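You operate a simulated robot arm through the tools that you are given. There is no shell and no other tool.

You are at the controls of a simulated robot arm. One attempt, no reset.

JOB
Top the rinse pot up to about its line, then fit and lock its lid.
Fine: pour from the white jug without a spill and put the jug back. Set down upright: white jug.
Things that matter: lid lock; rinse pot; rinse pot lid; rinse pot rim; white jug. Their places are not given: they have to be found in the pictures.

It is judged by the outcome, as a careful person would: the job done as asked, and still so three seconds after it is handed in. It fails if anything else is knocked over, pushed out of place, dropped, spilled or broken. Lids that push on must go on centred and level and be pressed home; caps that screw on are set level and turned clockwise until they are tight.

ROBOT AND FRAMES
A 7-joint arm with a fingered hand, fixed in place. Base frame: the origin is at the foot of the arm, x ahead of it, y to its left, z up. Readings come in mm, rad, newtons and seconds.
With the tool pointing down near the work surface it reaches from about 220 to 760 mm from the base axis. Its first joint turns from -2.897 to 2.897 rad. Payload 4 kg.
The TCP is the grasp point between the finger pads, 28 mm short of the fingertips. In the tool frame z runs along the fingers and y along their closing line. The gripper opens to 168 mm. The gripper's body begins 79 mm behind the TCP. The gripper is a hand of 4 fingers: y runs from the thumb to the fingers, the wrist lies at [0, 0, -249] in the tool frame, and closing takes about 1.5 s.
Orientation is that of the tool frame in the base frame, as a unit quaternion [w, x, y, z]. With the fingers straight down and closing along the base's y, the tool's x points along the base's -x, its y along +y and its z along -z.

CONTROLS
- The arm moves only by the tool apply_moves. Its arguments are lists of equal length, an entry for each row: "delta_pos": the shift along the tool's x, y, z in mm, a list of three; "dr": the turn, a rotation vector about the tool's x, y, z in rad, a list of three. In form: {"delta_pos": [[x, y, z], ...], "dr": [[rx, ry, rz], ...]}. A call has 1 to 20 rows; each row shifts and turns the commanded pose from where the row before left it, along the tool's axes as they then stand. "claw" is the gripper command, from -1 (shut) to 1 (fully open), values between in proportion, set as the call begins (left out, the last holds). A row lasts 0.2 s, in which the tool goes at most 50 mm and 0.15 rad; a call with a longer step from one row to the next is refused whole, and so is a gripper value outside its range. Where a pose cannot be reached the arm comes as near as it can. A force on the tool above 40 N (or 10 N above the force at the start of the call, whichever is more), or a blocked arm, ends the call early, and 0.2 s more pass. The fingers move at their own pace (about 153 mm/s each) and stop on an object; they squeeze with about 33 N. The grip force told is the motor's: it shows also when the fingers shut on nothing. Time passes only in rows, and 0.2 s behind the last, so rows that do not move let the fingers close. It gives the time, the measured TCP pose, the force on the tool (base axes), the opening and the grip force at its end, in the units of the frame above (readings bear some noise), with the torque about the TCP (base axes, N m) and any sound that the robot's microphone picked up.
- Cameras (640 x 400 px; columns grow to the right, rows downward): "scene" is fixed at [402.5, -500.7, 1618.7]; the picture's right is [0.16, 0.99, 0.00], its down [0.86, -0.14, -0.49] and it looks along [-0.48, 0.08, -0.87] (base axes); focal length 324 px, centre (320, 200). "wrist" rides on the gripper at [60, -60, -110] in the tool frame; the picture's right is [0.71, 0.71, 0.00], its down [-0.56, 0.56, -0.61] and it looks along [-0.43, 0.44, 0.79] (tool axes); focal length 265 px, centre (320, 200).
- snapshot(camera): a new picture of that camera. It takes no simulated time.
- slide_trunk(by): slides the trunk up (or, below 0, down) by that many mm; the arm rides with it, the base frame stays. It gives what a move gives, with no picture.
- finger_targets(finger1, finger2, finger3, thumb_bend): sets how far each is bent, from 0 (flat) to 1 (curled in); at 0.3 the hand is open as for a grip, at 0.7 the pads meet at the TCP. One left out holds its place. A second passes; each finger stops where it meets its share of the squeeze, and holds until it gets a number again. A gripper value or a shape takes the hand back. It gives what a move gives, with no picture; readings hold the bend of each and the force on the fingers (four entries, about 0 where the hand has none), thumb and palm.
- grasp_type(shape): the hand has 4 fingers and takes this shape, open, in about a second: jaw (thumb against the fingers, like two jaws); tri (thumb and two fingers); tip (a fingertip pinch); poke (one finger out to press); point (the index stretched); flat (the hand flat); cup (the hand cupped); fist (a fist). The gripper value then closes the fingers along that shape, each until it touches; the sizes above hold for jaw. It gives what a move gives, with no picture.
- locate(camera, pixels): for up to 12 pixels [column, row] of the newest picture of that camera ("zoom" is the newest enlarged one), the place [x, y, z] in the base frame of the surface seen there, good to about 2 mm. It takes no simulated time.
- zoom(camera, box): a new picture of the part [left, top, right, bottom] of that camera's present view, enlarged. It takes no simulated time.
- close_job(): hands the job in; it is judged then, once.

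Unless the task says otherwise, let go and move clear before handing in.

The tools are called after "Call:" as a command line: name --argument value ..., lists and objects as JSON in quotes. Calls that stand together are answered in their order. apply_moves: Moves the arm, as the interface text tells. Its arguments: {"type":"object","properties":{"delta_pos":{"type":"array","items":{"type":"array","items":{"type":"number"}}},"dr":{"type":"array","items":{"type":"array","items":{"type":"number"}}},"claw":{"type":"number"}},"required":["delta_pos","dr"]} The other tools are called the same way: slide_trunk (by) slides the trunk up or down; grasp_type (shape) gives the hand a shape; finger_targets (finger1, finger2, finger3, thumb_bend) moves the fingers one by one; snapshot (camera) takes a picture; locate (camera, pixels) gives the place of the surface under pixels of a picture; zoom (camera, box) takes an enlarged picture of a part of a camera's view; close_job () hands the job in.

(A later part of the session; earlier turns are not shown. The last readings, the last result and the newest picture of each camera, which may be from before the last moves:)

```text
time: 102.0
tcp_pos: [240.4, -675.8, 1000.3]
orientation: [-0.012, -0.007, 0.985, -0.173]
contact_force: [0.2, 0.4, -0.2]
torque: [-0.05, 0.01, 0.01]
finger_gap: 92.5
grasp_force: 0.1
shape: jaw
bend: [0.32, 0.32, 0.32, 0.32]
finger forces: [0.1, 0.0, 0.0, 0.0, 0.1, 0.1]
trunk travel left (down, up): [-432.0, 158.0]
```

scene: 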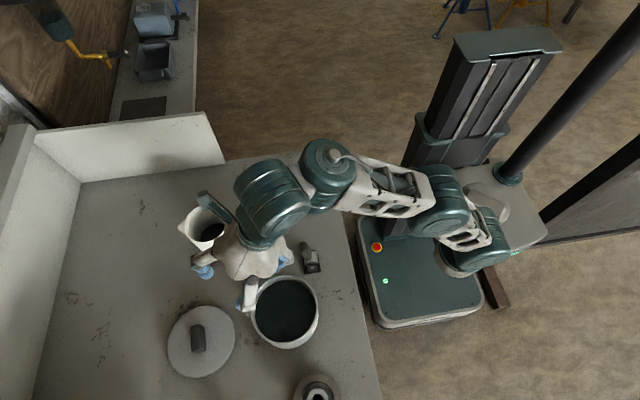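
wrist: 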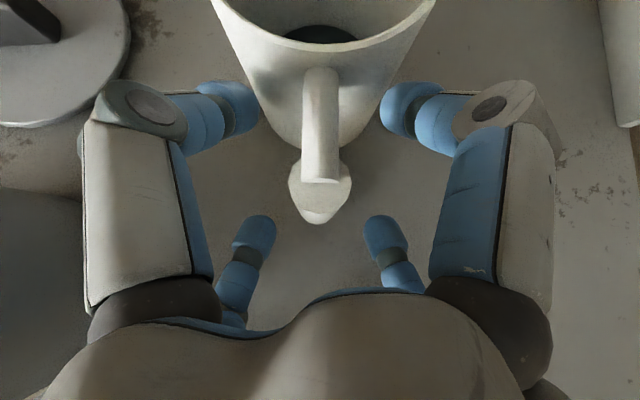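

Reached (240,-676,1000) without trouble. Next toward (283,-740,950), just above the lid's knob.

Call:
apply_moves --delta_pos '[[-7.2, -7.3, 11.3], [-7.2, -7.3, 11.3], [-7.2, -7.3, 11.3], [-7.2, -7.3, 11.3], [-7.2, -7.3, 11.3], [-7.2, -7.3, 11.3], [0, 0, 0]]' --dr '[[0, 0, 0], [0, 0, 0], [0, 0, 0], [0, 0, 0], [0, 0, 0], [0, 0, 0], [0, 0, 0]]'

Call:
snapshot --camera "scene"

Call:
snapshot --camera "wrist"

```text
time: 103.6
tcp_pos: [260.3, -694.1, 958.3]
orientation: [-0.011, -0.007, 0.985, -0.172]
contact_force: [0.5, -0.2, 0.1]
torque: [0.0, -0.03, 0.02]
finger_gap: 92.1
grasp_force: 0.2
shape: jaw
bend: [0.32, 0.32, 0.32, 0.32]
finger forces: [0.0, 0.0, 0.0, 0.0, 0.0, 0.0]
out of reach, approached as far as the arm can: row 2, 3, 4, 5, 6
trunk travel left (down, up): [-432.0, 158.0]
```

```text
taken
```

scene: 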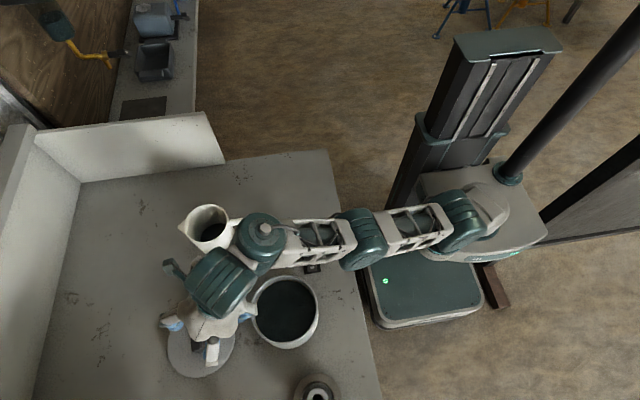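

```text
taken
```

wrist: 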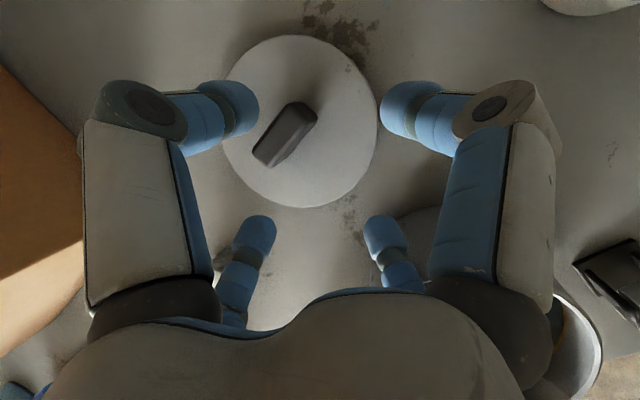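

The reach limit comes at (260,-694,958) with this trunk height. I'll check how high the forearm is over the lock and pot, then raise the trunk by 60 and continue out and down.

Call:
locate --camera "scene" --pixels '[[320, 235], [365, 245], [410, 230], [320, 262], [345, 265], [260, 225]]'

Call:
slide_trunk --by 60

Call:
apply_moves --delta_pos '[[-4.1, -2.9, 14.8], [-4.1, -2.9, 14.8], [-4.1, -2.9, 14.8], [-4.1, -2.9, 14.8], [-4.1, -2.9, 14.8], [0, 0, 0]]' --dr '[[0, 0, 0], [0, 0, 0], [0, 0, 0], [0, 0, 0], [0, 0, 0], [0, 0, 0]]'

Call:
snapshot --camera "scene"

```text
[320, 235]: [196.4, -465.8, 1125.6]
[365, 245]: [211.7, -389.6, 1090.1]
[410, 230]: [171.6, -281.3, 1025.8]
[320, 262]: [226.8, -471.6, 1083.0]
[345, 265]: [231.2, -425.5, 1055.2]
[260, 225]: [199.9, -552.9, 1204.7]
```

```text
time: 104.6
tcp_pos: [260.2, -694.2, 1018.3]
orientation: [-0.011, -0.007, 0.985, -0.172]
contact_force: [0.6, -0.1, -0.8]
torque: [0.03, 0.02, -0.01]
finger_gap: 92.1
grasp_force: 0.1
shape: jaw
bend: [0.32, 0.32, 0.32, 0.32]
finger forces: [0.1, 0.1, 0.0, 0.0, 0.0, 0.1]
trunk travel left (down, up): [-492.0, 98.0]
```

```text
time: 106.0
tcp_pos: [256.5, -693.3, 973.7]
orientation: [-0.011, -0.008, 0.985, -0.173]
contact_force: [0.4, 0.6, 0.5]
torque: [-0.01, -0.04, -0.01]
finger_gap: 92.0
grasp_force: 0.0
shape: jaw
bend: [0.32, 0.32, 0.32, 0.32]
finger forces: [0.1, 0.0, 0.0, 0.0, 0.0, 0.0]
out of reach, approached as far as the arm can: row 1, 2, 3, 4, 5
trunk travel left (down, up): [-492.0, 98.0]
```

```text
taken
```

scene: 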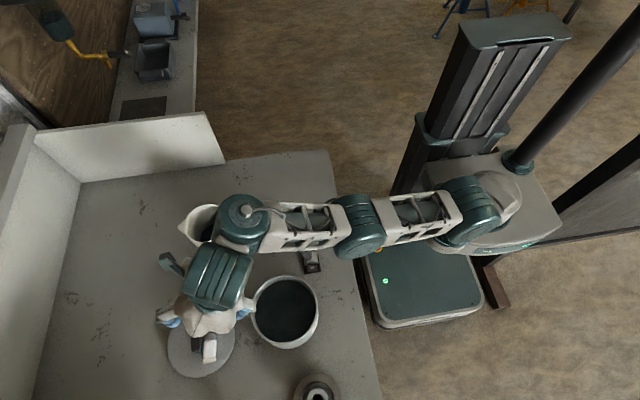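

The arm is stretched straight with its wrist turned sideways (J6 at (215,275) beside the forearm end (240,220)), which wastes reach. I'll back off and up, turn the tilt direction to be radial (toward azimuth ≈ -72°) while keeping the digits square to the knob, and try again.

Call:
apply_moves --delta_pos '[[0.2, 0.4, -14.2], [0.2, 0.4, -14.2], [0.2, 0.4, -14.2], [0.2, 0.4, -14.2], [0.2, 0.4, -14.2], [0.2, 0.4, -14.2], [0.2, 0.4, -14.2], [0, 0, 0]]' --dr '[[0, 0, 0], [0, 0, 0], [0, 0, 0], [0, 0, 0], [0, 0, 0], [0, 0, 0], [0, 0, 0], [0, 0, 0]]'

Call:
apply_moves --delta_pos '[[0, 0, 0], [0, 0, 0], [0, 0, 0]]' --dr '[[-0.0035, -0.0625, -0.0265], [-0.0035, -0.0625, -0.0265], [0, 0, 0]]'

Call:
snapshot --camera "scene"

```text
time: 107.8
tcp_pos: [255.1, -656.9, 1066.8]
orientation: [-0.011, -0.007, 0.985, -0.173]
contact_force: [-0.1, 0.1, -0.1]
torque: [0.03, 0.02, 0.01]
finger_gap: 92.2
grasp_force: 0.1
shape: jaw
bend: [0.32, 0.32, 0.32, 0.32]
finger forces: [0.0, 0.0, 0.0, 0.0, 0.0, 0.1]
trunk travel left (down, up): [-492.0, 98.0]
```

```text
time: 108.6
tcp_pos: [256.8, -657.5, 1066.7]
orientation: [0.047, -0.045, 0.984, -0.168]
contact_force: [0.6, -0.6, 0.3]
torque: [0.0, 0.01, -0.01]
finger_gap: 92.2
grasp_force: 0.0
shape: jaw
bend: [0.32, 0.32, 0.32, 0.32]
finger forces: [0.0, 0.0, 0.0, 0.0, 0.1, 0.1]
trunk travel left (down, up): [-492.0, 98.0]
```

```text
taken
```

scene: 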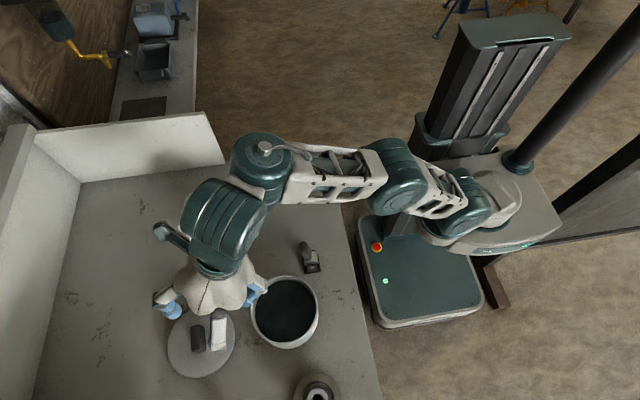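

The tool is reoriented. I'll lower the trunk by 70 and extend again toward the knob.

Call:
slide_trunk --by -70

Call:
apply_moves --delta_pos '[[-4.7, -9.0, 6.9], [-4.7, -9.0, 6.9], [-4.7, -9.0, 6.9], [-4.7, -9.0, 6.9], [-4.7, -9.0, 6.9], [-4.7, -9.0, 6.9], [0, 0, 0]]' --dr '[[0, 0, 0], [0, 0, 0], [0, 0, 0], [0, 0, 0], [0, 0, 0], [0, 0, 0], [0, 0, 0]]'

Call:
snapshot --camera "scene"

```text
time: 109.7
tcp_pos: [256.2, -658.7, 997.3]
orientation: [0.045, -0.045, 0.984, -0.169]
contact_force: [0.5, 0.3, -0.4]
torque: [0.0, -0.02, -0.01]
finger_gap: 92.2
grasp_force: 0.0
shape: jaw
bend: [0.32, 0.32, 0.32, 0.32]
finger forces: [0.0, 0.1, 0.0, 0.0, 0.0, 0.0]
trunk travel left (down, up): [-422.0, 168.0]
```

```text
time: 111.3
tcp_pos: [291.9, -700.3, 968.1]
orientation: [0.045, -0.044, 0.984, -0.168]
contact_force: [-0.3, 0.0, 0.1]
torque: [-0.01, 0.02, 0.0]
finger_gap: 91.9
grasp_force: 0.1
shape: jaw
bend: [0.32, 0.32, 0.32, 0.32]
finger forces: [0.0, 0.0, 0.0, 0.0, 0.0, 0.0]
out of reach, approached as far as the arm can: row 4, 5, 6
trunk travel left (down, up): [-422.0, 168.0]
```

```text
taken
```

scene: 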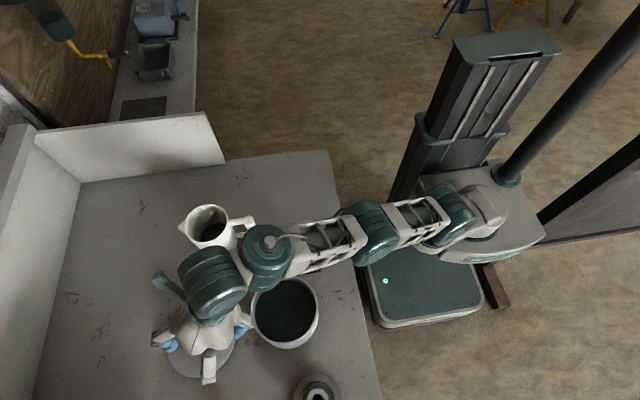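

Now the wrist is nearly in line with the forearm and the reach extended to r≈759. I'll continue outward and down toward the knob.

Call:
apply_moves --delta_pos '[[3.8, -6.7, 10.1], [3.8, -6.7, 10.1], [3.8, -6.7, 10.1], [0, 0, 0]]' --dr '[[0, 0, 0], [0, 0, 0], [0, 0, 0], [0, 0, 0]]'

Call:
snapshot --camera "wrist"

```text
time: 112.3
tcp_pos: [279.1, -713.5, 943.9]
orientation: [0.046, -0.044, 0.984, -0.168]
contact_force: [-0.7, -0.2, -0.4]
torque: [-0.02, -0.03, -0.02]
finger_gap: 91.9
grasp_force: 0.1
shape: jaw
bend: [0.32, 0.32, 0.32, 0.32]
finger forces: [0.0, 0.1, 0.0, 0.0, 0.0, 0.0]
out of reach, approached as far as the arm can: row 1, 2, 3
trunk travel left (down, up): [-422.0, 168.0]
```

```text
taken
```

wrist: 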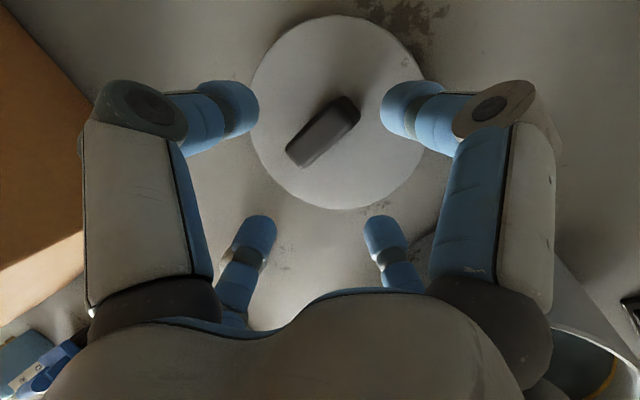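

At (279,-713,944) now; about 26 mm short in y. I'll measure the arm's joint positions to choose the best trunk height for the remaining reach.

Call:
snapshot --camera "scene"

Call:
locate --camera "scene" --pixels '[[268, 243], [262, 262], [215, 285], [210, 260], [370, 225], [385, 245], [330, 240], [455, 205], [465, 225], [420, 220], [480, 215], [500, 205]]'

```text
taken
```

scene: 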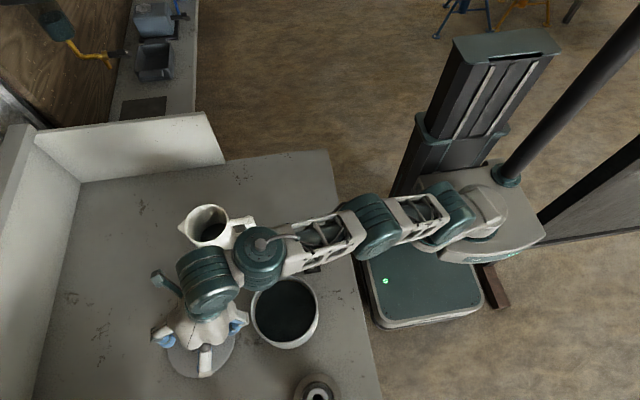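

```text
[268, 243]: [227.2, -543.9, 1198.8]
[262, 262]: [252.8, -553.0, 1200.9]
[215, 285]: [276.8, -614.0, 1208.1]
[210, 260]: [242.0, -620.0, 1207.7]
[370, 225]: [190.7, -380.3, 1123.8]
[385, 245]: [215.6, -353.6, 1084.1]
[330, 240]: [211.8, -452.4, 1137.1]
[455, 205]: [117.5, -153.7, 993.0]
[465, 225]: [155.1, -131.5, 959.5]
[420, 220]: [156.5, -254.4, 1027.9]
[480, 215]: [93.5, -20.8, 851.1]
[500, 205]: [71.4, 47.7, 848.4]
```

Shoulder ≈(120,-165,945), elbow ≈(185,-375,1075), forearm end ≈(235,-550,1160): the arm is almost straight at ~28° elevation, so a higher trunk should extend the reach. I'll raise the trunk 40 and lower by the arm to test.

Call:
slide_trunk --by 40

Call:
apply_moves --delta_pos '[[0.8, 3.3, 9.4], [0.8, 3.3, 9.4], [0.8, 3.3, 9.4], [0.8, 3.3, 9.4], [0, 0, 0]]' --dr '[[0, 0, 0], [0, 0, 0], [0, 0, 0], [0, 0, 0], [0, 0, 0]]'

```text
time: 113.1
tcp_pos: [279.2, -713.8, 984.0]
orientation: [0.046, -0.044, 0.984, -0.168]
contact_force: [0.2, 0.6, -0.5]
torque: [-0.02, 0.0, 0.02]
finger_gap: 92.1
grasp_force: 0.1
shape: jaw
bend: [0.32, 0.32, 0.32, 0.32]
finger forces: [0.1, 0.0, 0.0, 0.0, 0.1, 0.0]
trunk travel left (down, up): [-462.0, 128.0]
```

```text
time: 114.3
tcp_pos: [278.9, -713.9, 944.4]
orientation: [0.046, -0.044, 0.984, -0.168]
contact_force: [-0.8, 0.2, -0.2]
torque: [-0.04, -0.03, -0.07]
finger_gap: 92.0
grasp_force: 0.2
shape: jaw
bend: [0.32, 0.32, 0.32, 0.32]
finger forces: [0.0, 0.1, 0.1, 0.0, 0.1, 0.0]
trunk travel left (down, up): [-462.0, 128.0]
```

That worked without loss. Now outward the remaining distance, staying above the knob.

Call:
apply_moves --delta_pos '[[-0.2, -7.3, 5.5], [-0.2, -7.3, 5.5], [-0.2, -7.3, 5.5], [0, 0, 0]]' --dr '[[0, 0, 0], [0, 0, 0], [0, 0, 0], [0, 0, 0]]'

Call:
snapshot --camera "wrist"

```text
time: 115.3
tcp_pos: [281.6, -738.3, 935.6]
orientation: [0.046, -0.044, 0.984, -0.168]
contact_force: [-1.2, 0.3, 0.8]
torque: [-0.01, 0.0, 0.01]
finger_gap: 92.1
grasp_force: 0.0
shape: jaw
bend: [0.32, 0.32, 0.32, 0.32]
finger forces: [0.0, 0.0, 0.0, 0.0, 0.2, 0.1]
trunk travel left (down, up): [-462.0, 128.0]
```

```text
taken
```

wrist: 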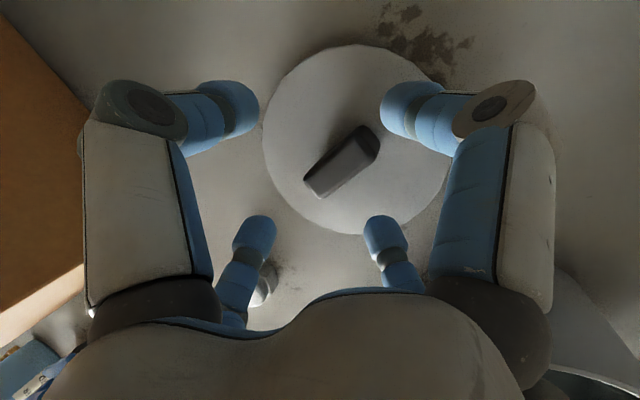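

Reached (281.6,-738.3,935.6), above the knob. I'll locate the knob's edges in the wrist view for fine alignment.

Call:
zoom --camera "wrist" --box '[260, 90, 420, 240]'

Call:
locate --camera "wrist" --pixels '[[306, 175], [322, 193], [363, 128], [376, 150], [340, 162], [350, 172], [330, 150], [290, 130], [400, 190], [340, 215], [310, 180], [370, 140]]'

```text
2.67 times, centred on (340, 165) of wrist
```

zoom: 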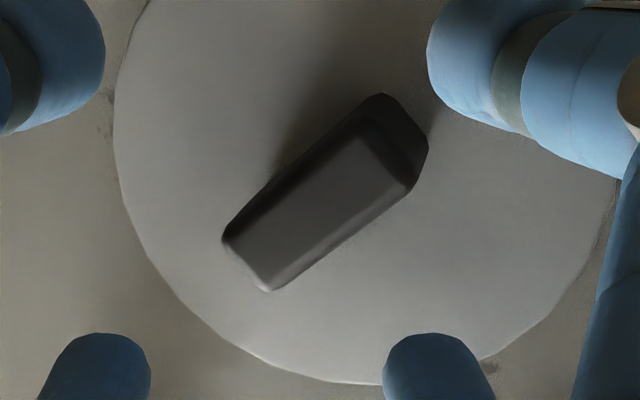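

```text
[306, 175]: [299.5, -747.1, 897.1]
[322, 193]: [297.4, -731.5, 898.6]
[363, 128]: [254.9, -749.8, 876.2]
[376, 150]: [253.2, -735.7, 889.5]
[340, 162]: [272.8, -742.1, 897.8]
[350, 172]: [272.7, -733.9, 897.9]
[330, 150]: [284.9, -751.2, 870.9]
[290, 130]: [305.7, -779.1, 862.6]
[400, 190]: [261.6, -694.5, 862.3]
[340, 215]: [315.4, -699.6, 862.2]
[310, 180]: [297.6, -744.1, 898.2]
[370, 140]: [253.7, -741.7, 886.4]
```

Knob centre in hand coordinates is ≈(277.5,-740.5), top z≈898. A smaller tilt would give a better grip and keep the inner finger off the disc, so I'll try to reduce it by 10° here.

Call:
apply_moves --delta_pos '[[0, 0, 0], [0, 0, 0], [0, 0, 0], [0, 0, 0]]' --dr '[[-0.058, 0, 0], [-0.058, 0, 0], [-0.058, 0, 0], [0, 0, 0]]'

```text
time: 116.3
tcp_pos: [229.6, -695.3, 918.5]
orientation: [0.042, -0.045, 0.995, -0.083]
contact_force: [-16.4, -11.6, -2.2]
torque: [0.11, -0.38, 1.39]
finger_gap: 89.9
grasp_force: 0.1
shape: jaw
bend: [0.32, 0.36, 0.32, 0.32]
finger forces: [0.0, 19.2, 0.1, 0.1, 0.0, 0.0]
out of reach, approached as far as the arm can: row 1, 2, 3
trunk travel left (down, up): [-462.0, 128.0]
```

The arm jumped to (229.6,-695,918) and finger 2 now reads 19 N: it's touching something, probably the pot. I'll look right away before moving.

Call:
snapshot --camera "scene"

Call:
zoom --camera "scene" --box '[150, 250, 330, 380]'

Call:
snapshot --camera "wrist"

```text
taken
```

scene: 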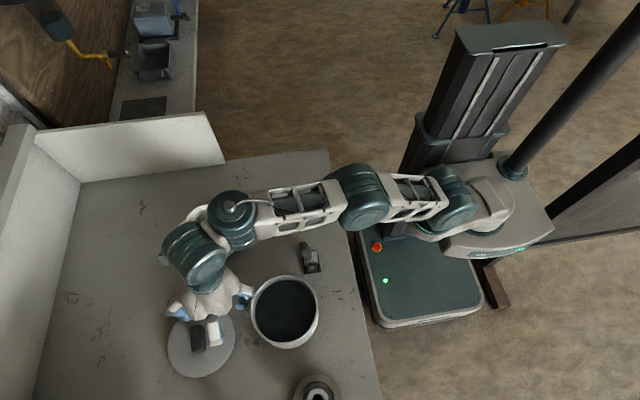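

```text
3.08 times, centred on (240, 315) of scene
```

zoom: 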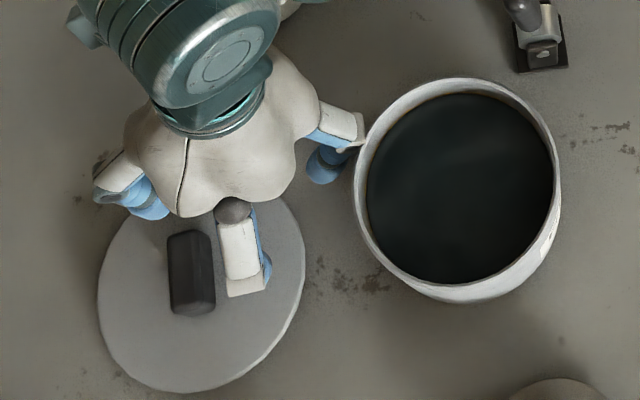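

```text
taken
```

wrist: 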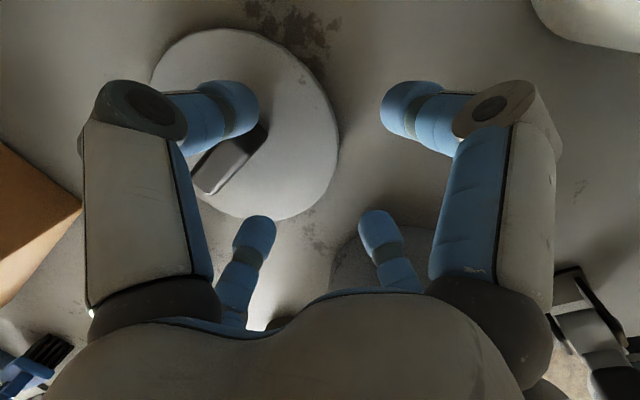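

Finger 2's knuckle is leaning on the pot's left wall; the pot itself hasn't visibly shifted. I'll back off sideways, away from the pot, in small steps.

Call:
apply_moves --delta_pos '[[5.3, -2.9, 0], [5.3, -2.9, 0], [5.3, -2.9, 0]]' --dr '[[0, 0, 0], [0, 0, 0], [0, 0, 0]]'

```text
time: 117.1
tcp_pos: [211.6, -697.7, 916.9]
orientation: [0.042, -0.048, 0.995, -0.082]
contact_force: [0.0, -0.6, 0.2]
torque: [-0.02, 0.0, -0.05]
finger_gap: 92.1
grasp_force: 0.1
shape: jaw
bend: [0.32, 0.32, 0.32, 0.32]
finger forces: [0.0, 0.0, 0.0, 0.0, 0.0, 0.1]
out of reach, approached as far as the arm can: row 1, 2, 3
trunk travel left (down, up): [-462.0, 128.0]
```

Contact is gone. I'll raise the trunk 60 mm to be clear of everything and check the pot, lid and jug positions.

Call:
slide_trunk --by 60

Call:
snapshot --camera "scene"

Call:
locate --camera "scene" --pixels '[[285, 276], [251.5, 311], [284, 344.5], [285, 300], [270, 320], [205, 225], [190, 228]]'

```text
time: 118.1
tcp_pos: [211.2, -697.5, 977.4]
orientation: [0.042, -0.048, 0.995, -0.082]
contact_force: [-0.5, 0.1, 0.1]
torque: [-0.03, 0.02, 0.0]
finger_gap: 92.3
grasp_force: 0.0
shape: jaw
bend: [0.32, 0.32, 0.32, 0.32]
finger forces: [0.0, 0.1, 0.0, 0.0, 0.0, 0.0]
trunk travel left (down, up): [-522.0, 68.0]
```

```text
taken
```

scene: 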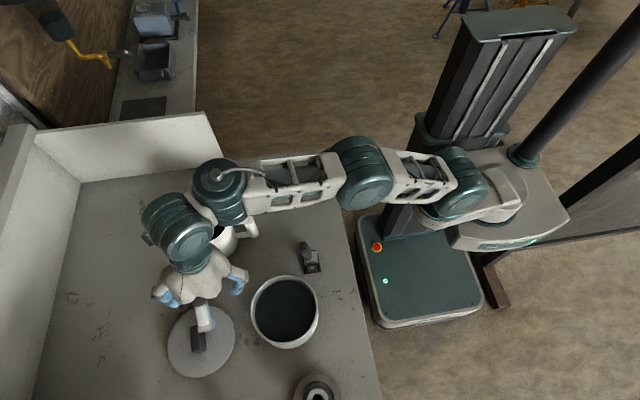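

```text
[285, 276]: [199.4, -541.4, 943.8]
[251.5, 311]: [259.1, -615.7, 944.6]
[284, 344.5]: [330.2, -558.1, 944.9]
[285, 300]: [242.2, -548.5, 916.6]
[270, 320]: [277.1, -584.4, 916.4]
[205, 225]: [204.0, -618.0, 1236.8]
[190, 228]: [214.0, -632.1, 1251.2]
```

The pot reads exactly as before, so nothing moved. I'll restore the 20° tilt here, then return over the lid the way that worked.

Call:
apply_moves --delta_pos '[[0, 0, 0], [0, 0, 0], [0, 0, 0], [0, 0, 0]]' --dr '[[0.058, 0, 0], [0.058, 0, 0], [0.058, 0, 0], [0, 0, 0]]'

```text
time: 119.1
tcp_pos: [210.1, -698.7, 975.9]
orientation: [0.046, -0.045, 0.984, -0.169]
contact_force: [0.0, 0.7, 0.5]
torque: [0.01, 0.04, -0.01]
finger_gap: 92.1
grasp_force: 0.2
shape: jaw
bend: [0.32, 0.32, 0.32, 0.32]
finger forces: [0.0, 0.0, 0.0, 0.1, 0.1, 0.1]
trunk travel left (down, up): [-522.0, 68.0]
```

Tilt is 20° again. Moving over toward the lid at a safe height.

Call:
apply_moves --delta_pos '[[-13.2, -3.1, 4.5], [-13.2, -3.1, 4.5], [-13.2, -3.1, 4.5], [-13.2, -3.1, 4.5], [-13.2, -3.1, 4.5], [0, 0, 0]]' --dr '[[0, 0, 0], [0, 0, 0], [0, 0, 0], [0, 0, 0], [0, 0, 0], [0, 0, 0]]'

Call:
snapshot --camera "scene"

```text
time: 120.5
tcp_pos: [279.7, -713.7, 965.2]
orientation: [0.045, -0.044, 0.984, -0.169]
contact_force: [0.4, 0.0, 0.8]
torque: [0.02, -0.01, -0.02]
finger_gap: 92.1
grasp_force: 0.2
shape: jaw
bend: [0.32, 0.32, 0.32, 0.32]
finger forces: [0.0, 0.0, 0.1, 0.1, 0.0, 0.1]
trunk travel left (down, up): [-522.0, 68.0]
```

```text
taken
```

scene: 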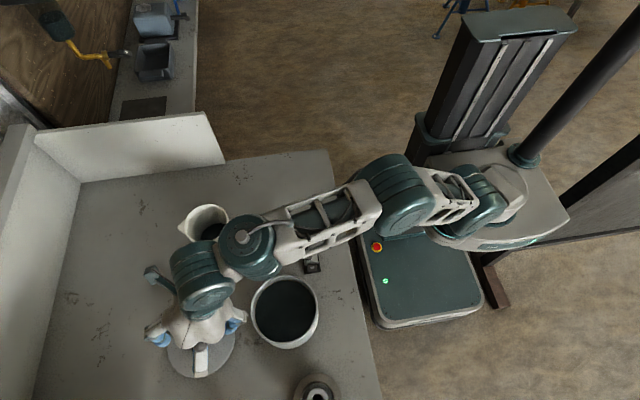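

Reached exactly with bend to spare in the elbow, so this trunk height (-68) suits the lid. I'll continue to just above the knob.

Call:
apply_moves --delta_pos '[[1.85, -3.4, 10.4], [1.85, -3.4, 10.4], [1.85, -3.4, 10.4], [1.85, -3.4, 10.4], [0, 0, 0]]' --dr '[[0, 0, 0], [0, 0, 0], [0, 0, 0], [0, 0, 0], [0, 0, 0]]'

Call:
snapshot --camera "wrist"

Call:
locate --camera "wrist" --pixels '[[320, 200], [300, 180], [340, 160], [350, 190], [330, 210], [310, 200], [370, 150], [360, 140]]'

```text
time: 121.7
tcp_pos: [278.5, -740.8, 929.7]
orientation: [0.046, -0.044, 0.984, -0.168]
contact_force: [-0.3, -0.5, 0.8]
torque: [-0.01, 0.0, -0.02]
finger_gap: 92.0
grasp_force: 0.0
shape: jaw
bend: [0.32, 0.32, 0.32, 0.32]
finger forces: [0.0, 0.0, 0.0, 0.0, 0.1, 0.0]
trunk travel left (down, up): [-522.0, 68.0]
```

```text
taken
```

wrist: 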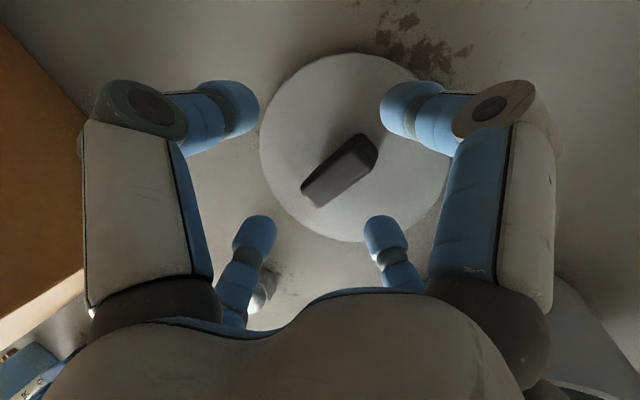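

```text
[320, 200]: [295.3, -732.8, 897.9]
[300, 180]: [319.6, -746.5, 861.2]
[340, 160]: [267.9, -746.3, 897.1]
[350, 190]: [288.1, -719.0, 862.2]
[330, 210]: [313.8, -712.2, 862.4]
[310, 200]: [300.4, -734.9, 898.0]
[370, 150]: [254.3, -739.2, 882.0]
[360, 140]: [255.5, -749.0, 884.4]
```

I'm above the knob with some reach margin now. I'll try reducing the tilt by just 3° to see if it's accepted without drift.

Call:
apply_moves --delta_pos '[[0, 0, 0], [0, 0, 0]]' --dr '[[-0.05, 0, 0], [0, 0, 0]]'

```text
time: 122.3
tcp_pos: [277.5, -739.7, 929.6]
orientation: [0.044, -0.046, 0.988, -0.144]
contact_force: [0.6, -0.5, 0.2]
torque: [-0.02, 0.03, 0.01]
finger_gap: 91.9
grasp_force: 0.0
shape: jaw
bend: [0.32, 0.32, 0.32, 0.32]
finger forces: [0.0, 0.0, 0.1, 0.1, 0.1, 0.0]
trunk travel left (down, up): [-522.0, 68.0]
```

Accepted with no drift (tilt ≈17°). Another 3° twice, checking each time.

Call:
apply_moves --delta_pos '[[0, 0, 0], [0, 0, 0]]' --dr '[[-0.05, 0, 0], [0, 0, 0]]'

```text
time: 122.9
tcp_pos: [272.9, -723.4, 927.2]
orientation: [0.044, -0.047, 0.991, -0.119]
contact_force: [-0.1, -0.9, 0.1]
torque: [-0.02, -0.01, -0.03]
finger_gap: 92.0
grasp_force: 0.0
shape: jaw
bend: [0.32, 0.32, 0.32, 0.32]
finger forces: [0.0, 0.1, 0.0, 0.1, 0.1, 0.1]
out of reach, approached as far as the arm can: row 1
trunk travel left (down, up): [-522.0, 68.0]
```

That step ran out of reach, so 17° is the limit. I'll go back to 17°, re-centre over the knob, and narrow the hand to about 70 mm.

Call:
apply_moves --delta_pos '[[0, 0, 0], [-1.2, -7.7, 4.5], [-1.2, -7.7, 4.5], [0, 0, 0]]' --dr '[[0.05, 0, 0], [0, 0, 0], [0, 0, 0], [0, 0, 0]]' --claw -0.167

Call:
snapshot --camera "wrist"

```text
time: 123.9
tcp_pos: [277.4, -740.3, 924.4]
orientation: [0.044, -0.046, 0.988, -0.144]
contact_force: [-0.9, -0.3, 0.3]
torque: [0.05, 0.0, 0.0]
finger_gap: 70.1
grasp_force: 0.0
shape: jaw
bend: [0.79, 0.79, 0.79, 0.39]
finger forces: [0.0, 0.0, 0.1, 0.0, 0.0, 0.0]
trunk travel left (down, up): [-522.0, 68.0]
```

```text
taken
```

wrist: 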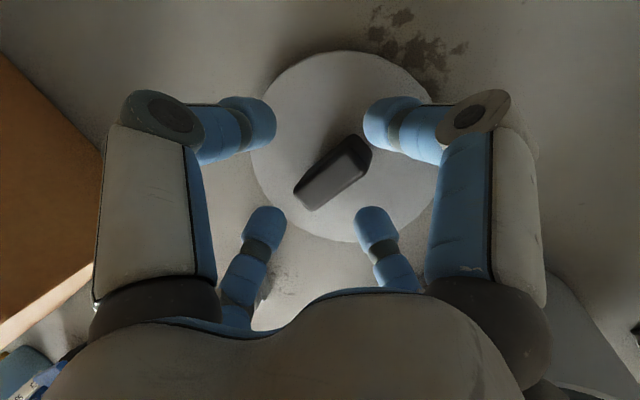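

The knob lies squarely between the four digits: ends toward the right-top and left-bottom digits. I'll descend 18 mm to z≈906.

Call:
apply_moves --delta_pos '[[0.44, 1.73, 5.74], [0.44, 1.73, 5.74], [0.44, 1.73, 5.74], [0, 0, 0]]' --dr '[[0, 0, 0], [0, 0, 0], [0, 0, 0], [0, 0, 0]]'

Call:
snapshot --camera "wrist"

Call:
locate --camera "wrist" --pixels '[[275, 125], [362, 125], [285, 215], [358, 215], [330, 185], [365, 150], [300, 205], [320, 200]]'

```text
time: 124.9
tcp_pos: [275.0, -742.2, 907.6]
orientation: [0.045, -0.045, 0.988, -0.143]
contact_force: [-0.6, 0.1, 0.0]
torque: [-0.02, -0.03, -0.04]
finger_gap: 69.9
grasp_force: 0.1
shape: jaw
bend: [0.79, 0.79, 0.79, 0.39]
finger forces: [0.0, 0.1, 0.1, 0.0, 0.0, 0.0]
trunk travel left (down, up): [-522.0, 68.0]
```

```text
taken
```

wrist: 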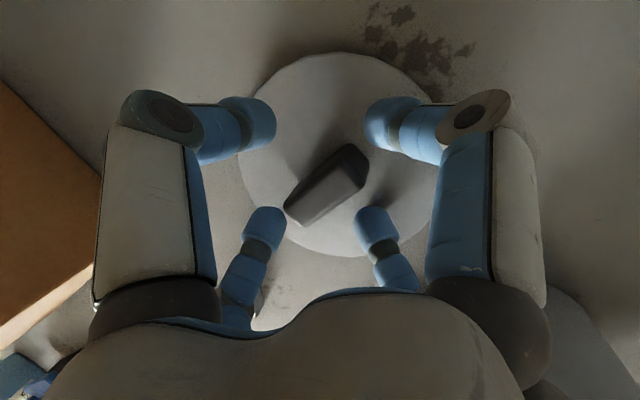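

```text
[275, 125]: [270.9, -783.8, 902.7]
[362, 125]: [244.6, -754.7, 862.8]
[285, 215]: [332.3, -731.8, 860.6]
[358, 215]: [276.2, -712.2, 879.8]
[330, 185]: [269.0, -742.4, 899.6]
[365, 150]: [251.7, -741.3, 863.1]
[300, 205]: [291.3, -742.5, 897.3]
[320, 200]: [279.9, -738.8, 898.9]
```

The tool axis leans, so at knob height it's ~8 mm too far out. I'll shift 7.5 mm toward the base and 3 mm down, then close on the knob.

Call:
apply_moves --delta_pos '[[-0.28, 4.0, 0.39], [-0.28, 4.0, 0.39], [0, 0, 0]]' --dr '[[0, 0, 0], [0, 0, 0], [0, 0, 0]]'

Call:
apply_moves --delta_pos '[[0, 0, 0], [0, 0, 0], [0, 0, 0], [0, 0, 0], [0, 0, 0], [0, 0, 0], [0, 0, 0]]' --dr '[[0, 0, 0], [0, 0, 0], [0, 0, 0], [0, 0, 0], [0, 0, 0], [0, 0, 0], [0, 0, 0]]' --claw -1

Call:
snapshot --camera "wrist"

Call:
zoom --camera "scene" --box '[140, 280, 260, 390]'

```text
time: 125.7
tcp_pos: [276.4, -733.5, 903.7]
orientation: [0.045, -0.046, 0.987, -0.144]
contact_force: [0.2, -0.2, 4.1]
torque: [0.1, 0.02, 0.0]
finger_gap: 69.8
grasp_force: 0.1
shape: jaw
bend: [0.79, 0.8, 0.79, 0.39]
finger forces: [0.0, 2.9, 0.0, 0.0, 0.0, 0.0]
trunk travel left (down, up): [-522.0, 68.0]
```

```text
time: 127.3
tcp_pos: [277.0, -733.2, 903.1]
orientation: [0.044, -0.046, 0.988, -0.144]
contact_force: [0.8, 0.4, 0.4]
torque: [0.02, 0.06, 0.01]
finger_gap: 31.0
grasp_force: 32.6
shape: jaw
bend: [0.78, 0.83, 0.78, 0.61]
finger forces: [33.0, 15.5, 32.7, 0.0, 30.6, 0.0]
trunk travel left (down, up): [-522.0, 68.0]
```

```text
taken
```

wrist: 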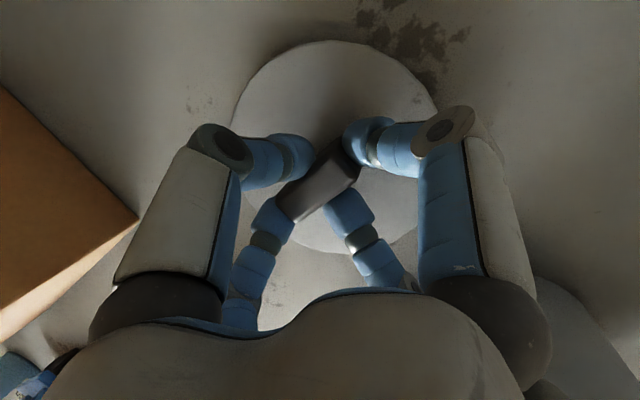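

```text
3.64 times, centred on (200, 335) of scene
```

zoom: 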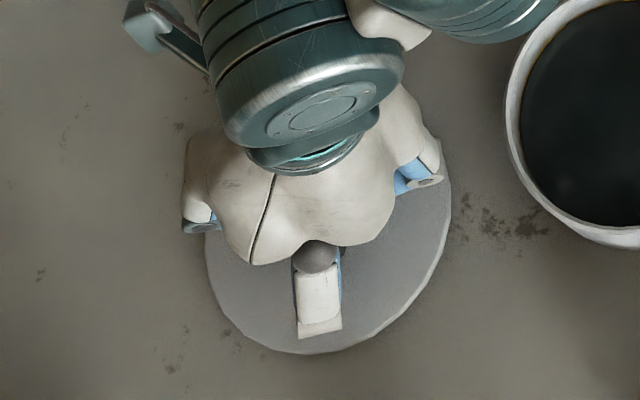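

All four digits hold the knob (33, 15.5, 33, 31 N). I'll lift 15 mm by the trunk and check that the lid comes along level.

Call:
slide_trunk --by 15

Call:
zoom --camera "scene" --box '[140, 280, 260, 390]'

Call:
locate --camera "zoom" --pixels '[[215, 260], [240, 320], [280, 340], [340, 345], [390, 320], [420, 280], [440, 230], [430, 210], [260, 300], [380, 260]]'

Call:
snapshot --camera "wrist"

```text
time: 127.9
tcp_pos: [276.5, -733.6, 918.8]
orientation: [0.044, -0.046, 0.988, -0.144]
contact_force: [-0.2, 1.0, -2.3]
torque: [0.01, 0.0, 0.02]
finger_gap: 31.0
grasp_force: 33.0
shape: jaw
bend: [0.78, 0.83, 0.78, 0.61]
finger forces: [32.5, 15.4, 32.7, 0.1, 30.6, 0.0]
trunk travel left (down, up): [-537.0, 53.0]
```

```text
3.64 times, centred on (200, 335) of scene
```

zoom: 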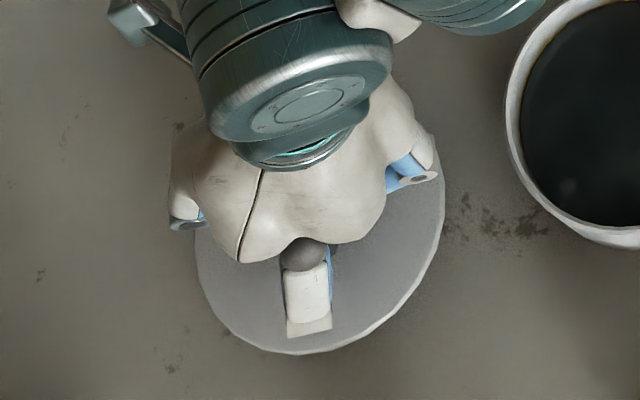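

```text
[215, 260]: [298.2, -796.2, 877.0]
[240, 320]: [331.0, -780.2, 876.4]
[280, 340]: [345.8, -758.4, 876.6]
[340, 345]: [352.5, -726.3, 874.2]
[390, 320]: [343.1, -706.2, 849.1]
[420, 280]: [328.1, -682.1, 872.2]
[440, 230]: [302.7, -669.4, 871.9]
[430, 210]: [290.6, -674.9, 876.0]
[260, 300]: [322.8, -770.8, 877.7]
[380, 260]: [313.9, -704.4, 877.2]
```

```text
taken
```

wrist: 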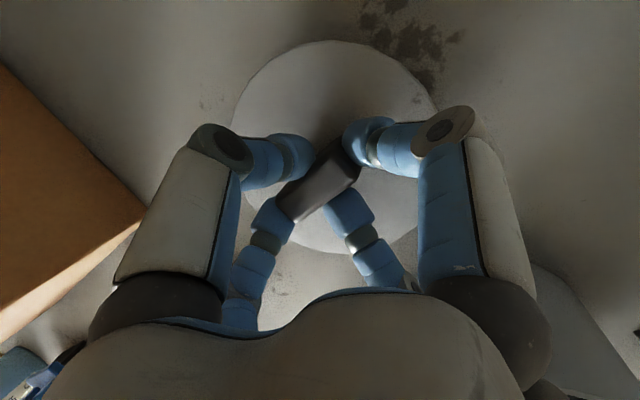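

The lid lifted level (disc top ≈876.5 all around). I'll raise it with the trunk and arm, moving slightly toward the base, to get its underside well above the pot's rim.

Call:
slide_trunk --by 40

Call:
apply_moves --delta_pos '[[0.1, 3, -11.4], [0.1, 3, -11.4], [0.1, 3, -11.4], [0.1, 3, -11.4], [0, 0, 0]]' --dr '[[0, 0, 0], [0, 0, 0], [0, 0, 0], [0, 0, 0], [0, 0, 0]]'

```text
time: 128.8
tcp_pos: [275.8, -733.8, 957.6]
orientation: [0.046, -0.045, 0.988, -0.144]
contact_force: [-0.5, -0.1, -1.1]
torque: [0.01, 0.02, -0.01]
finger_gap: 30.6
grasp_force: 33.4
shape: jaw
bend: [0.78, 0.83, 0.78, 0.61]
finger forces: [32.5, 15.3, 32.6, 0.1, 30.7, 0.1]
trunk travel left (down, up): [-577.0, 13.0]
```

```text
time: 129.9
tcp_pos: [270.4, -709.4, 999.3]
orientation: [0.045, -0.046, 0.988, -0.143]
contact_force: [0.3, -0.1, -2.1]
torque: [0.01, 0.0, 0.02]
finger_gap: 30.8
grasp_force: 32.3
shape: jaw
bend: [0.78, 0.83, 0.78, 0.61]
finger forces: [32.5, 15.4, 32.7, 0.1, 30.6, 0.1]
trunk travel left (down, up): [-577.0, 13.0]
```

Lid is well up. I'll continue up and inward to about (264,-655,1110) before lowering the trunk for the closer radius.

Call:
apply_moves --delta_pos '[[-0.8, 3.2, -19.3], [-0.8, 3.2, -19.3], [-0.8, 3.2, -19.3], [-0.8, 3.2, -19.3], [-0.8, 3.2, -19.3], [-0.8, 3.2, -19.3], [0, 0, 0]]' --dr '[[0, 0, 0], [0, 0, 0], [0, 0, 0], [0, 0, 0], [0, 0, 0], [0, 0, 0], [0, 0, 0]]'

Call:
snapshot --camera "scene"

```text
time: 131.6
tcp_pos: [261.6, -657.2, 1104.4]
orientation: [0.044, -0.046, 0.988, -0.144]
contact_force: [-0.3, -0.1, -1.2]
torque: [0.04, 0.02, 0.01]
finger_gap: 30.8
grasp_force: 32.8
shape: jaw
bend: [0.78, 0.83, 0.78, 0.61]
finger forces: [32.5, 15.5, 32.6, 0.0, 30.6, 0.0]
trunk travel left (down, up): [-577.0, 13.0]
```

```text
taken
```

scene: 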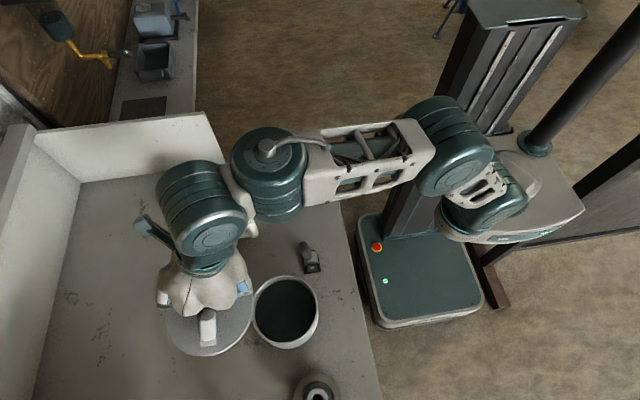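

Good posture. Trunk down 60, then inward and up, repeating until over the pot.

Call:
slide_trunk --by -55

Call:
apply_moves --delta_pos '[[-1.0, 9.0, -11.2], [-1.0, 9.0, -11.2], [-1.0, 9.0, -11.2], [-1.0, 9.0, -11.2], [-1.0, 9.0, -11.2], [0, 0, 0]]' --dr '[[0, 0, 0], [0, 0, 0], [0, 0, 0], [0, 0, 0], [0, 0, 0], [0, 0, 0]]'

```text
time: 132.5
tcp_pos: [262.5, -658.7, 1048.1]
orientation: [0.045, -0.046, 0.988, -0.144]
contact_force: [-0.4, -0.1, -1.0]
torque: [0.0, -0.02, 0.03]
finger_gap: 30.7
grasp_force: 32.3
shape: jaw
bend: [0.78, 0.83, 0.78, 0.61]
finger forces: [32.6, 15.5, 32.7, 0.0, 30.5, 0.0]
trunk travel left (down, up): [-522.0, 68.0]
```

```text
time: 133.9
tcp_pos: [258.6, -599.4, 1090.0]
orientation: [0.045, -0.045, 0.988, -0.143]
contact_force: [-0.2, -0.1, -0.9]
torque: [-0.01, 0.01, -0.01]
finger_gap: 31.1
grasp_force: 32.9
shape: jaw
bend: [0.78, 0.83, 0.78, 0.61]
finger forces: [32.5, 15.7, 32.7, 0.0, 30.5, 0.0]
trunk travel left (down, up): [-522.0, 68.0]
```

Next trunk step down 60 and inward to above the pot's centre.

Call:
slide_trunk --by -60

Call:
apply_moves --delta_pos '[[-1.4, 11.9, -8.7], [-1.4, 11.9, -8.7], [-1.4, 11.9, -8.7], [-1.4, 11.9, -8.7], [0, 0, 0]]' --dr '[[0, 0, 0], [0, 0, 0], [0, 0, 0], [0, 0, 0], [0, 0, 0]]'

Call:
snapshot --camera "scene"

Call:
zoom --camera "scene" --box '[210, 225, 350, 365]'

```text
time: 134.9
tcp_pos: [258.3, -598.4, 1030.9]
orientation: [0.045, -0.046, 0.988, -0.143]
contact_force: [0.2, -0.4, -1.7]
torque: [0.01, -0.02, 0.0]
finger_gap: 30.9
grasp_force: 33.1
shape: jaw
bend: [0.78, 0.83, 0.78, 0.61]
finger forces: [32.4, 15.7, 32.7, 0.1, 30.5, 0.0]
trunk travel left (down, up): [-462.0, 128.0]
```

```text
time: 136.1
tcp_pos: [257.0, -542.2, 1050.7]
orientation: [0.044, -0.045, 0.988, -0.144]
contact_force: [-0.6, -0.3, -1.4]
torque: [0.0, 0.03, 0.02]
finger_gap: 30.6
grasp_force: 33.4
shape: jaw
bend: [0.78, 0.83, 0.78, 0.61]
finger forces: [32.5, 15.7, 32.7, 0.0, 30.4, 0.1]
trunk travel left (down, up): [-462.0, 128.0]
```

```text
taken
```

scene: 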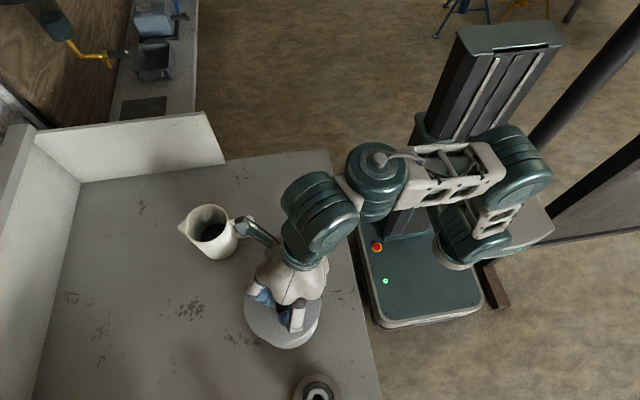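

```text
2.86 times, centred on (280, 295) of scene
```

zoom: 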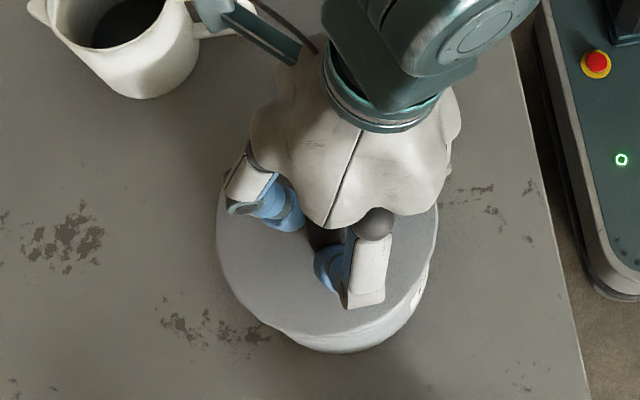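

The lid hovers over the pot; the jug stands fine at (210,232). I'll measure the lid's edge points to get its centre and level.

Call:
locate --camera "zoom" --pixels '[[220, 235], [225, 270], [245, 300], [275, 322], [310, 332], [350, 328], [390, 308], [415, 285], [432, 250], [434, 220], [230, 180], [300, 300]]'

Call:
snapshot --camera "wrist"

```text
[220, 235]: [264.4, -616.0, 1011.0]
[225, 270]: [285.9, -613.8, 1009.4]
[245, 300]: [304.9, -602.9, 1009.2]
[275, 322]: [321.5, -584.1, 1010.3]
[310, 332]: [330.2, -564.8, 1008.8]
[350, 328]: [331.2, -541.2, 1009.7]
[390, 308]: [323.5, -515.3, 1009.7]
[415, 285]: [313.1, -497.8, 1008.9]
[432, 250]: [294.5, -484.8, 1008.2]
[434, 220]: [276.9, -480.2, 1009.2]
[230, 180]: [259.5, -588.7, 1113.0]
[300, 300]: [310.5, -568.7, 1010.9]
```

```text
taken
```

wrist: 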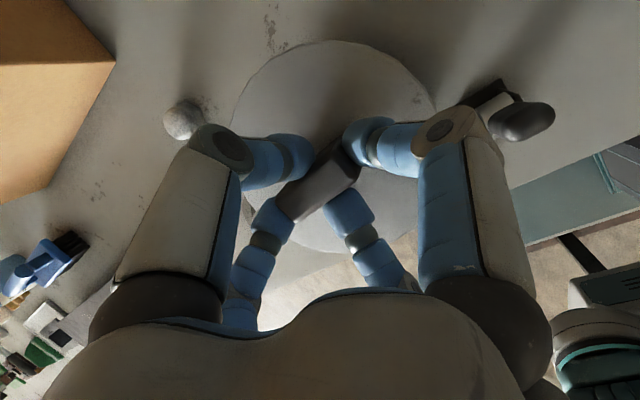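

Lid centre measures ≈(263.5,-547.5), the pot's ≈(264.7,-549.4). I'll shift by (+1.2,-1.9), trim the slight lean, and lower by trunk to about 8 mm above the rim.

Call:
apply_moves --delta_pos '[[-1.0, -1.9, 0.65], [0, 0, 0]]' --dr '[[-0.006, -0.0005, 0.0006], [0, 0, 0]]'

Call:
slide_trunk --by -42

Call:
zoom --camera "scene" --box '[225, 245, 345, 365]'

```text
time: 136.7
tcp_pos: [257.5, -547.0, 1050.7]
orientation: [0.045, -0.045, 0.988, -0.141]
contact_force: [0.3, 0.4, -2.4]
torque: [0.04, 0.03, -0.03]
finger_gap: 30.6
grasp_force: 32.7
shape: jaw
bend: [0.78, 0.83, 0.78, 0.61]
finger forces: [32.5, 15.7, 32.7, 0.0, 30.3, 0.0]
trunk travel left (down, up): [-462.0, 128.0]
```

```text
time: 137.6
tcp_pos: [257.5, -545.6, 1008.8]
orientation: [0.044, -0.045, 0.988, -0.141]
contact_force: [0.3, 0.1, -2.1]
torque: [0.01, -0.06, 0.0]
finger_gap: 30.6
grasp_force: 33.4
shape: jaw
bend: [0.78, 0.83, 0.78, 0.61]
finger forces: [32.5, 15.7, 32.7, 0.0, 30.4, 0.0]
trunk travel left (down, up): [-420.0, 170.0]
```

```text
3.33 times, centred on (285, 305) of scene
```

zoom: 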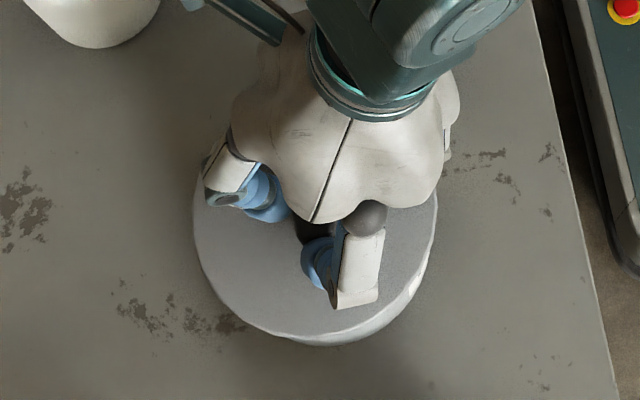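

The lid is close above the rim now. I'll measure lid edge and visible pot wall again for centring.

Call:
locate --camera "zoom" --pixels '[[197, 235], [205, 270], [230, 302], [265, 325], [300, 336], [340, 332], [380, 316], [410, 285], [428, 250], [432, 215], [320, 343], [405, 305]]'

Call:
zoom --camera "scene" --box '[250, 310, 330, 360]'

```text
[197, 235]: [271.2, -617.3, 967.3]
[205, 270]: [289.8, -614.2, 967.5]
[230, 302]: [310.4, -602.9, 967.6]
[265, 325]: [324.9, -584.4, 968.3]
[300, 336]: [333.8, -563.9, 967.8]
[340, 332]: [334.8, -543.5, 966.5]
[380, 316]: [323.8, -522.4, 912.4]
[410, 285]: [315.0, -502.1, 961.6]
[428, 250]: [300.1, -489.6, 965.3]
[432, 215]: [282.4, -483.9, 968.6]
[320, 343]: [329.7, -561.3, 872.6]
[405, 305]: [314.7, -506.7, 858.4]
```

```text
8.00 times, centred on (290, 335) of scene
```

zoom: 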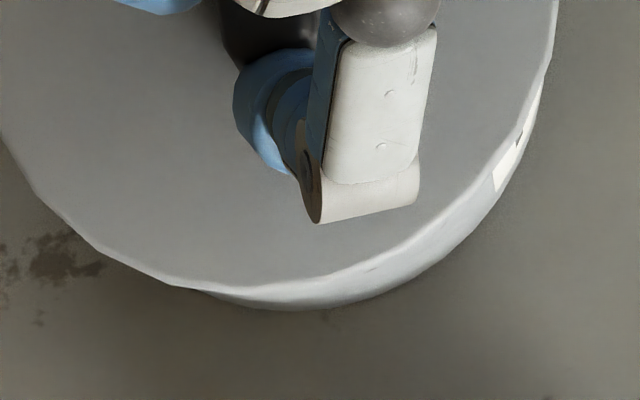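

Lid centre ≈(265.4,-549.7) against the pot's (264.7,-549.4): well centred, level at z≈967.5. I'll lower 7 mm by trunk, then feel down with 1 mm arm steps.

Call:
slide_trunk --by -7

Call:
apply_moves --delta_pos '[[0.08, 0.28, 0.956], [0.08, 0.28, 0.956], [0.08, 0.28, 0.956], [0, 0, 0]]' --dr '[[0, 0, 0], [0, 0, 0], [0, 0, 0], [0, 0, 0]]'

```text
time: 138.1
tcp_pos: [258.2, -545.2, 1001.3]
orientation: [0.045, -0.045, 0.988, -0.141]
contact_force: [0.0, 0.3, -1.8]
torque: [0.06, 0.03, -0.04]
finger_gap: 31.1
grasp_force: 32.8
shape: jaw
bend: [0.78, 0.83, 0.78, 0.61]
finger forces: [32.5, 15.7, 32.8, 0.1, 30.5, 0.1]
trunk travel left (down, up): [-413.0, 177.0]
```

```text
time: 139.1
tcp_pos: [258.9, -545.7, 997.8]
orientation: [0.045, -0.045, 0.988, -0.141]
contact_force: [0.7, 0.6, -1.4]
torque: [0.02, 0.03, 0.01]
finger_gap: 30.9
grasp_force: 32.8
shape: jaw
bend: [0.78, 0.83, 0.78, 0.61]
finger forces: [32.4, 15.7, 32.7, 0.1, 30.4, 0.0]
trunk travel left (down, up): [-413.0, 177.0]
```

No contact yet at z≈997.8. Continuing 1 mm at a time.

Call:
apply_moves --delta_pos '[[0.08, 0.28, 0.956], [0.08, 0.28, 0.956], [0.08, 0.28, 0.956], [0, 0, 0]]' --dr '[[0, 0, 0], [0, 0, 0], [0, 0, 0], [0, 0, 0]]'

Call:
zoom --camera "scene" --box '[225, 245, 345, 365]'

Call:
locate --camera "zoom" --pixels '[[200, 240], [210, 275], [235, 305], [270, 328], [300, 336], [340, 330], [425, 250], [430, 220], [250, 260], [400, 250]]'

```text
time: 140.1
tcp_pos: [258.2, -545.5, 994.9]
orientation: [0.044, -0.045, 0.988, -0.141]
contact_force: [-0.2, 0.5, -1.3]
torque: [0.0, 0.03, -0.01]
finger_gap: 30.6
grasp_force: 33.4
shape: jaw
bend: [0.78, 0.83, 0.78, 0.61]
finger forces: [32.5, 15.8, 32.6, 0.0, 30.4, 0.0]
trunk travel left (down, up): [-413.0, 177.0]
```

```text
3.33 times, centred on (285, 305) of scene
```

zoom: 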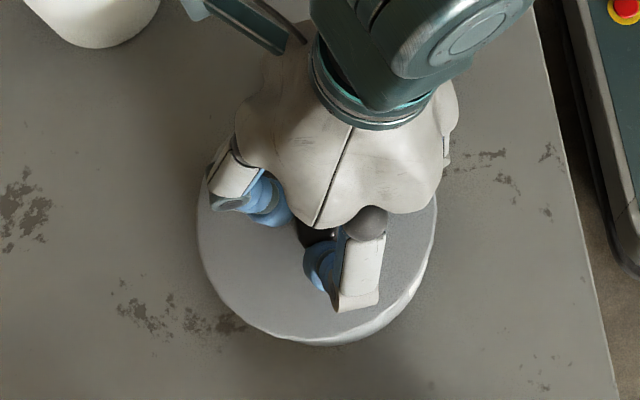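

```text
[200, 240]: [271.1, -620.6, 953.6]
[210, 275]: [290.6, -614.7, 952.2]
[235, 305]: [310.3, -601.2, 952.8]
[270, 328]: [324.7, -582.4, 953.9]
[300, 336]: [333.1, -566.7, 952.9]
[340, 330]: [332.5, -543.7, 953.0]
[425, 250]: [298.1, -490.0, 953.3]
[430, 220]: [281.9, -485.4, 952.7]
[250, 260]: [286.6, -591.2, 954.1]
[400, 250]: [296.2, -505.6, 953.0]
```

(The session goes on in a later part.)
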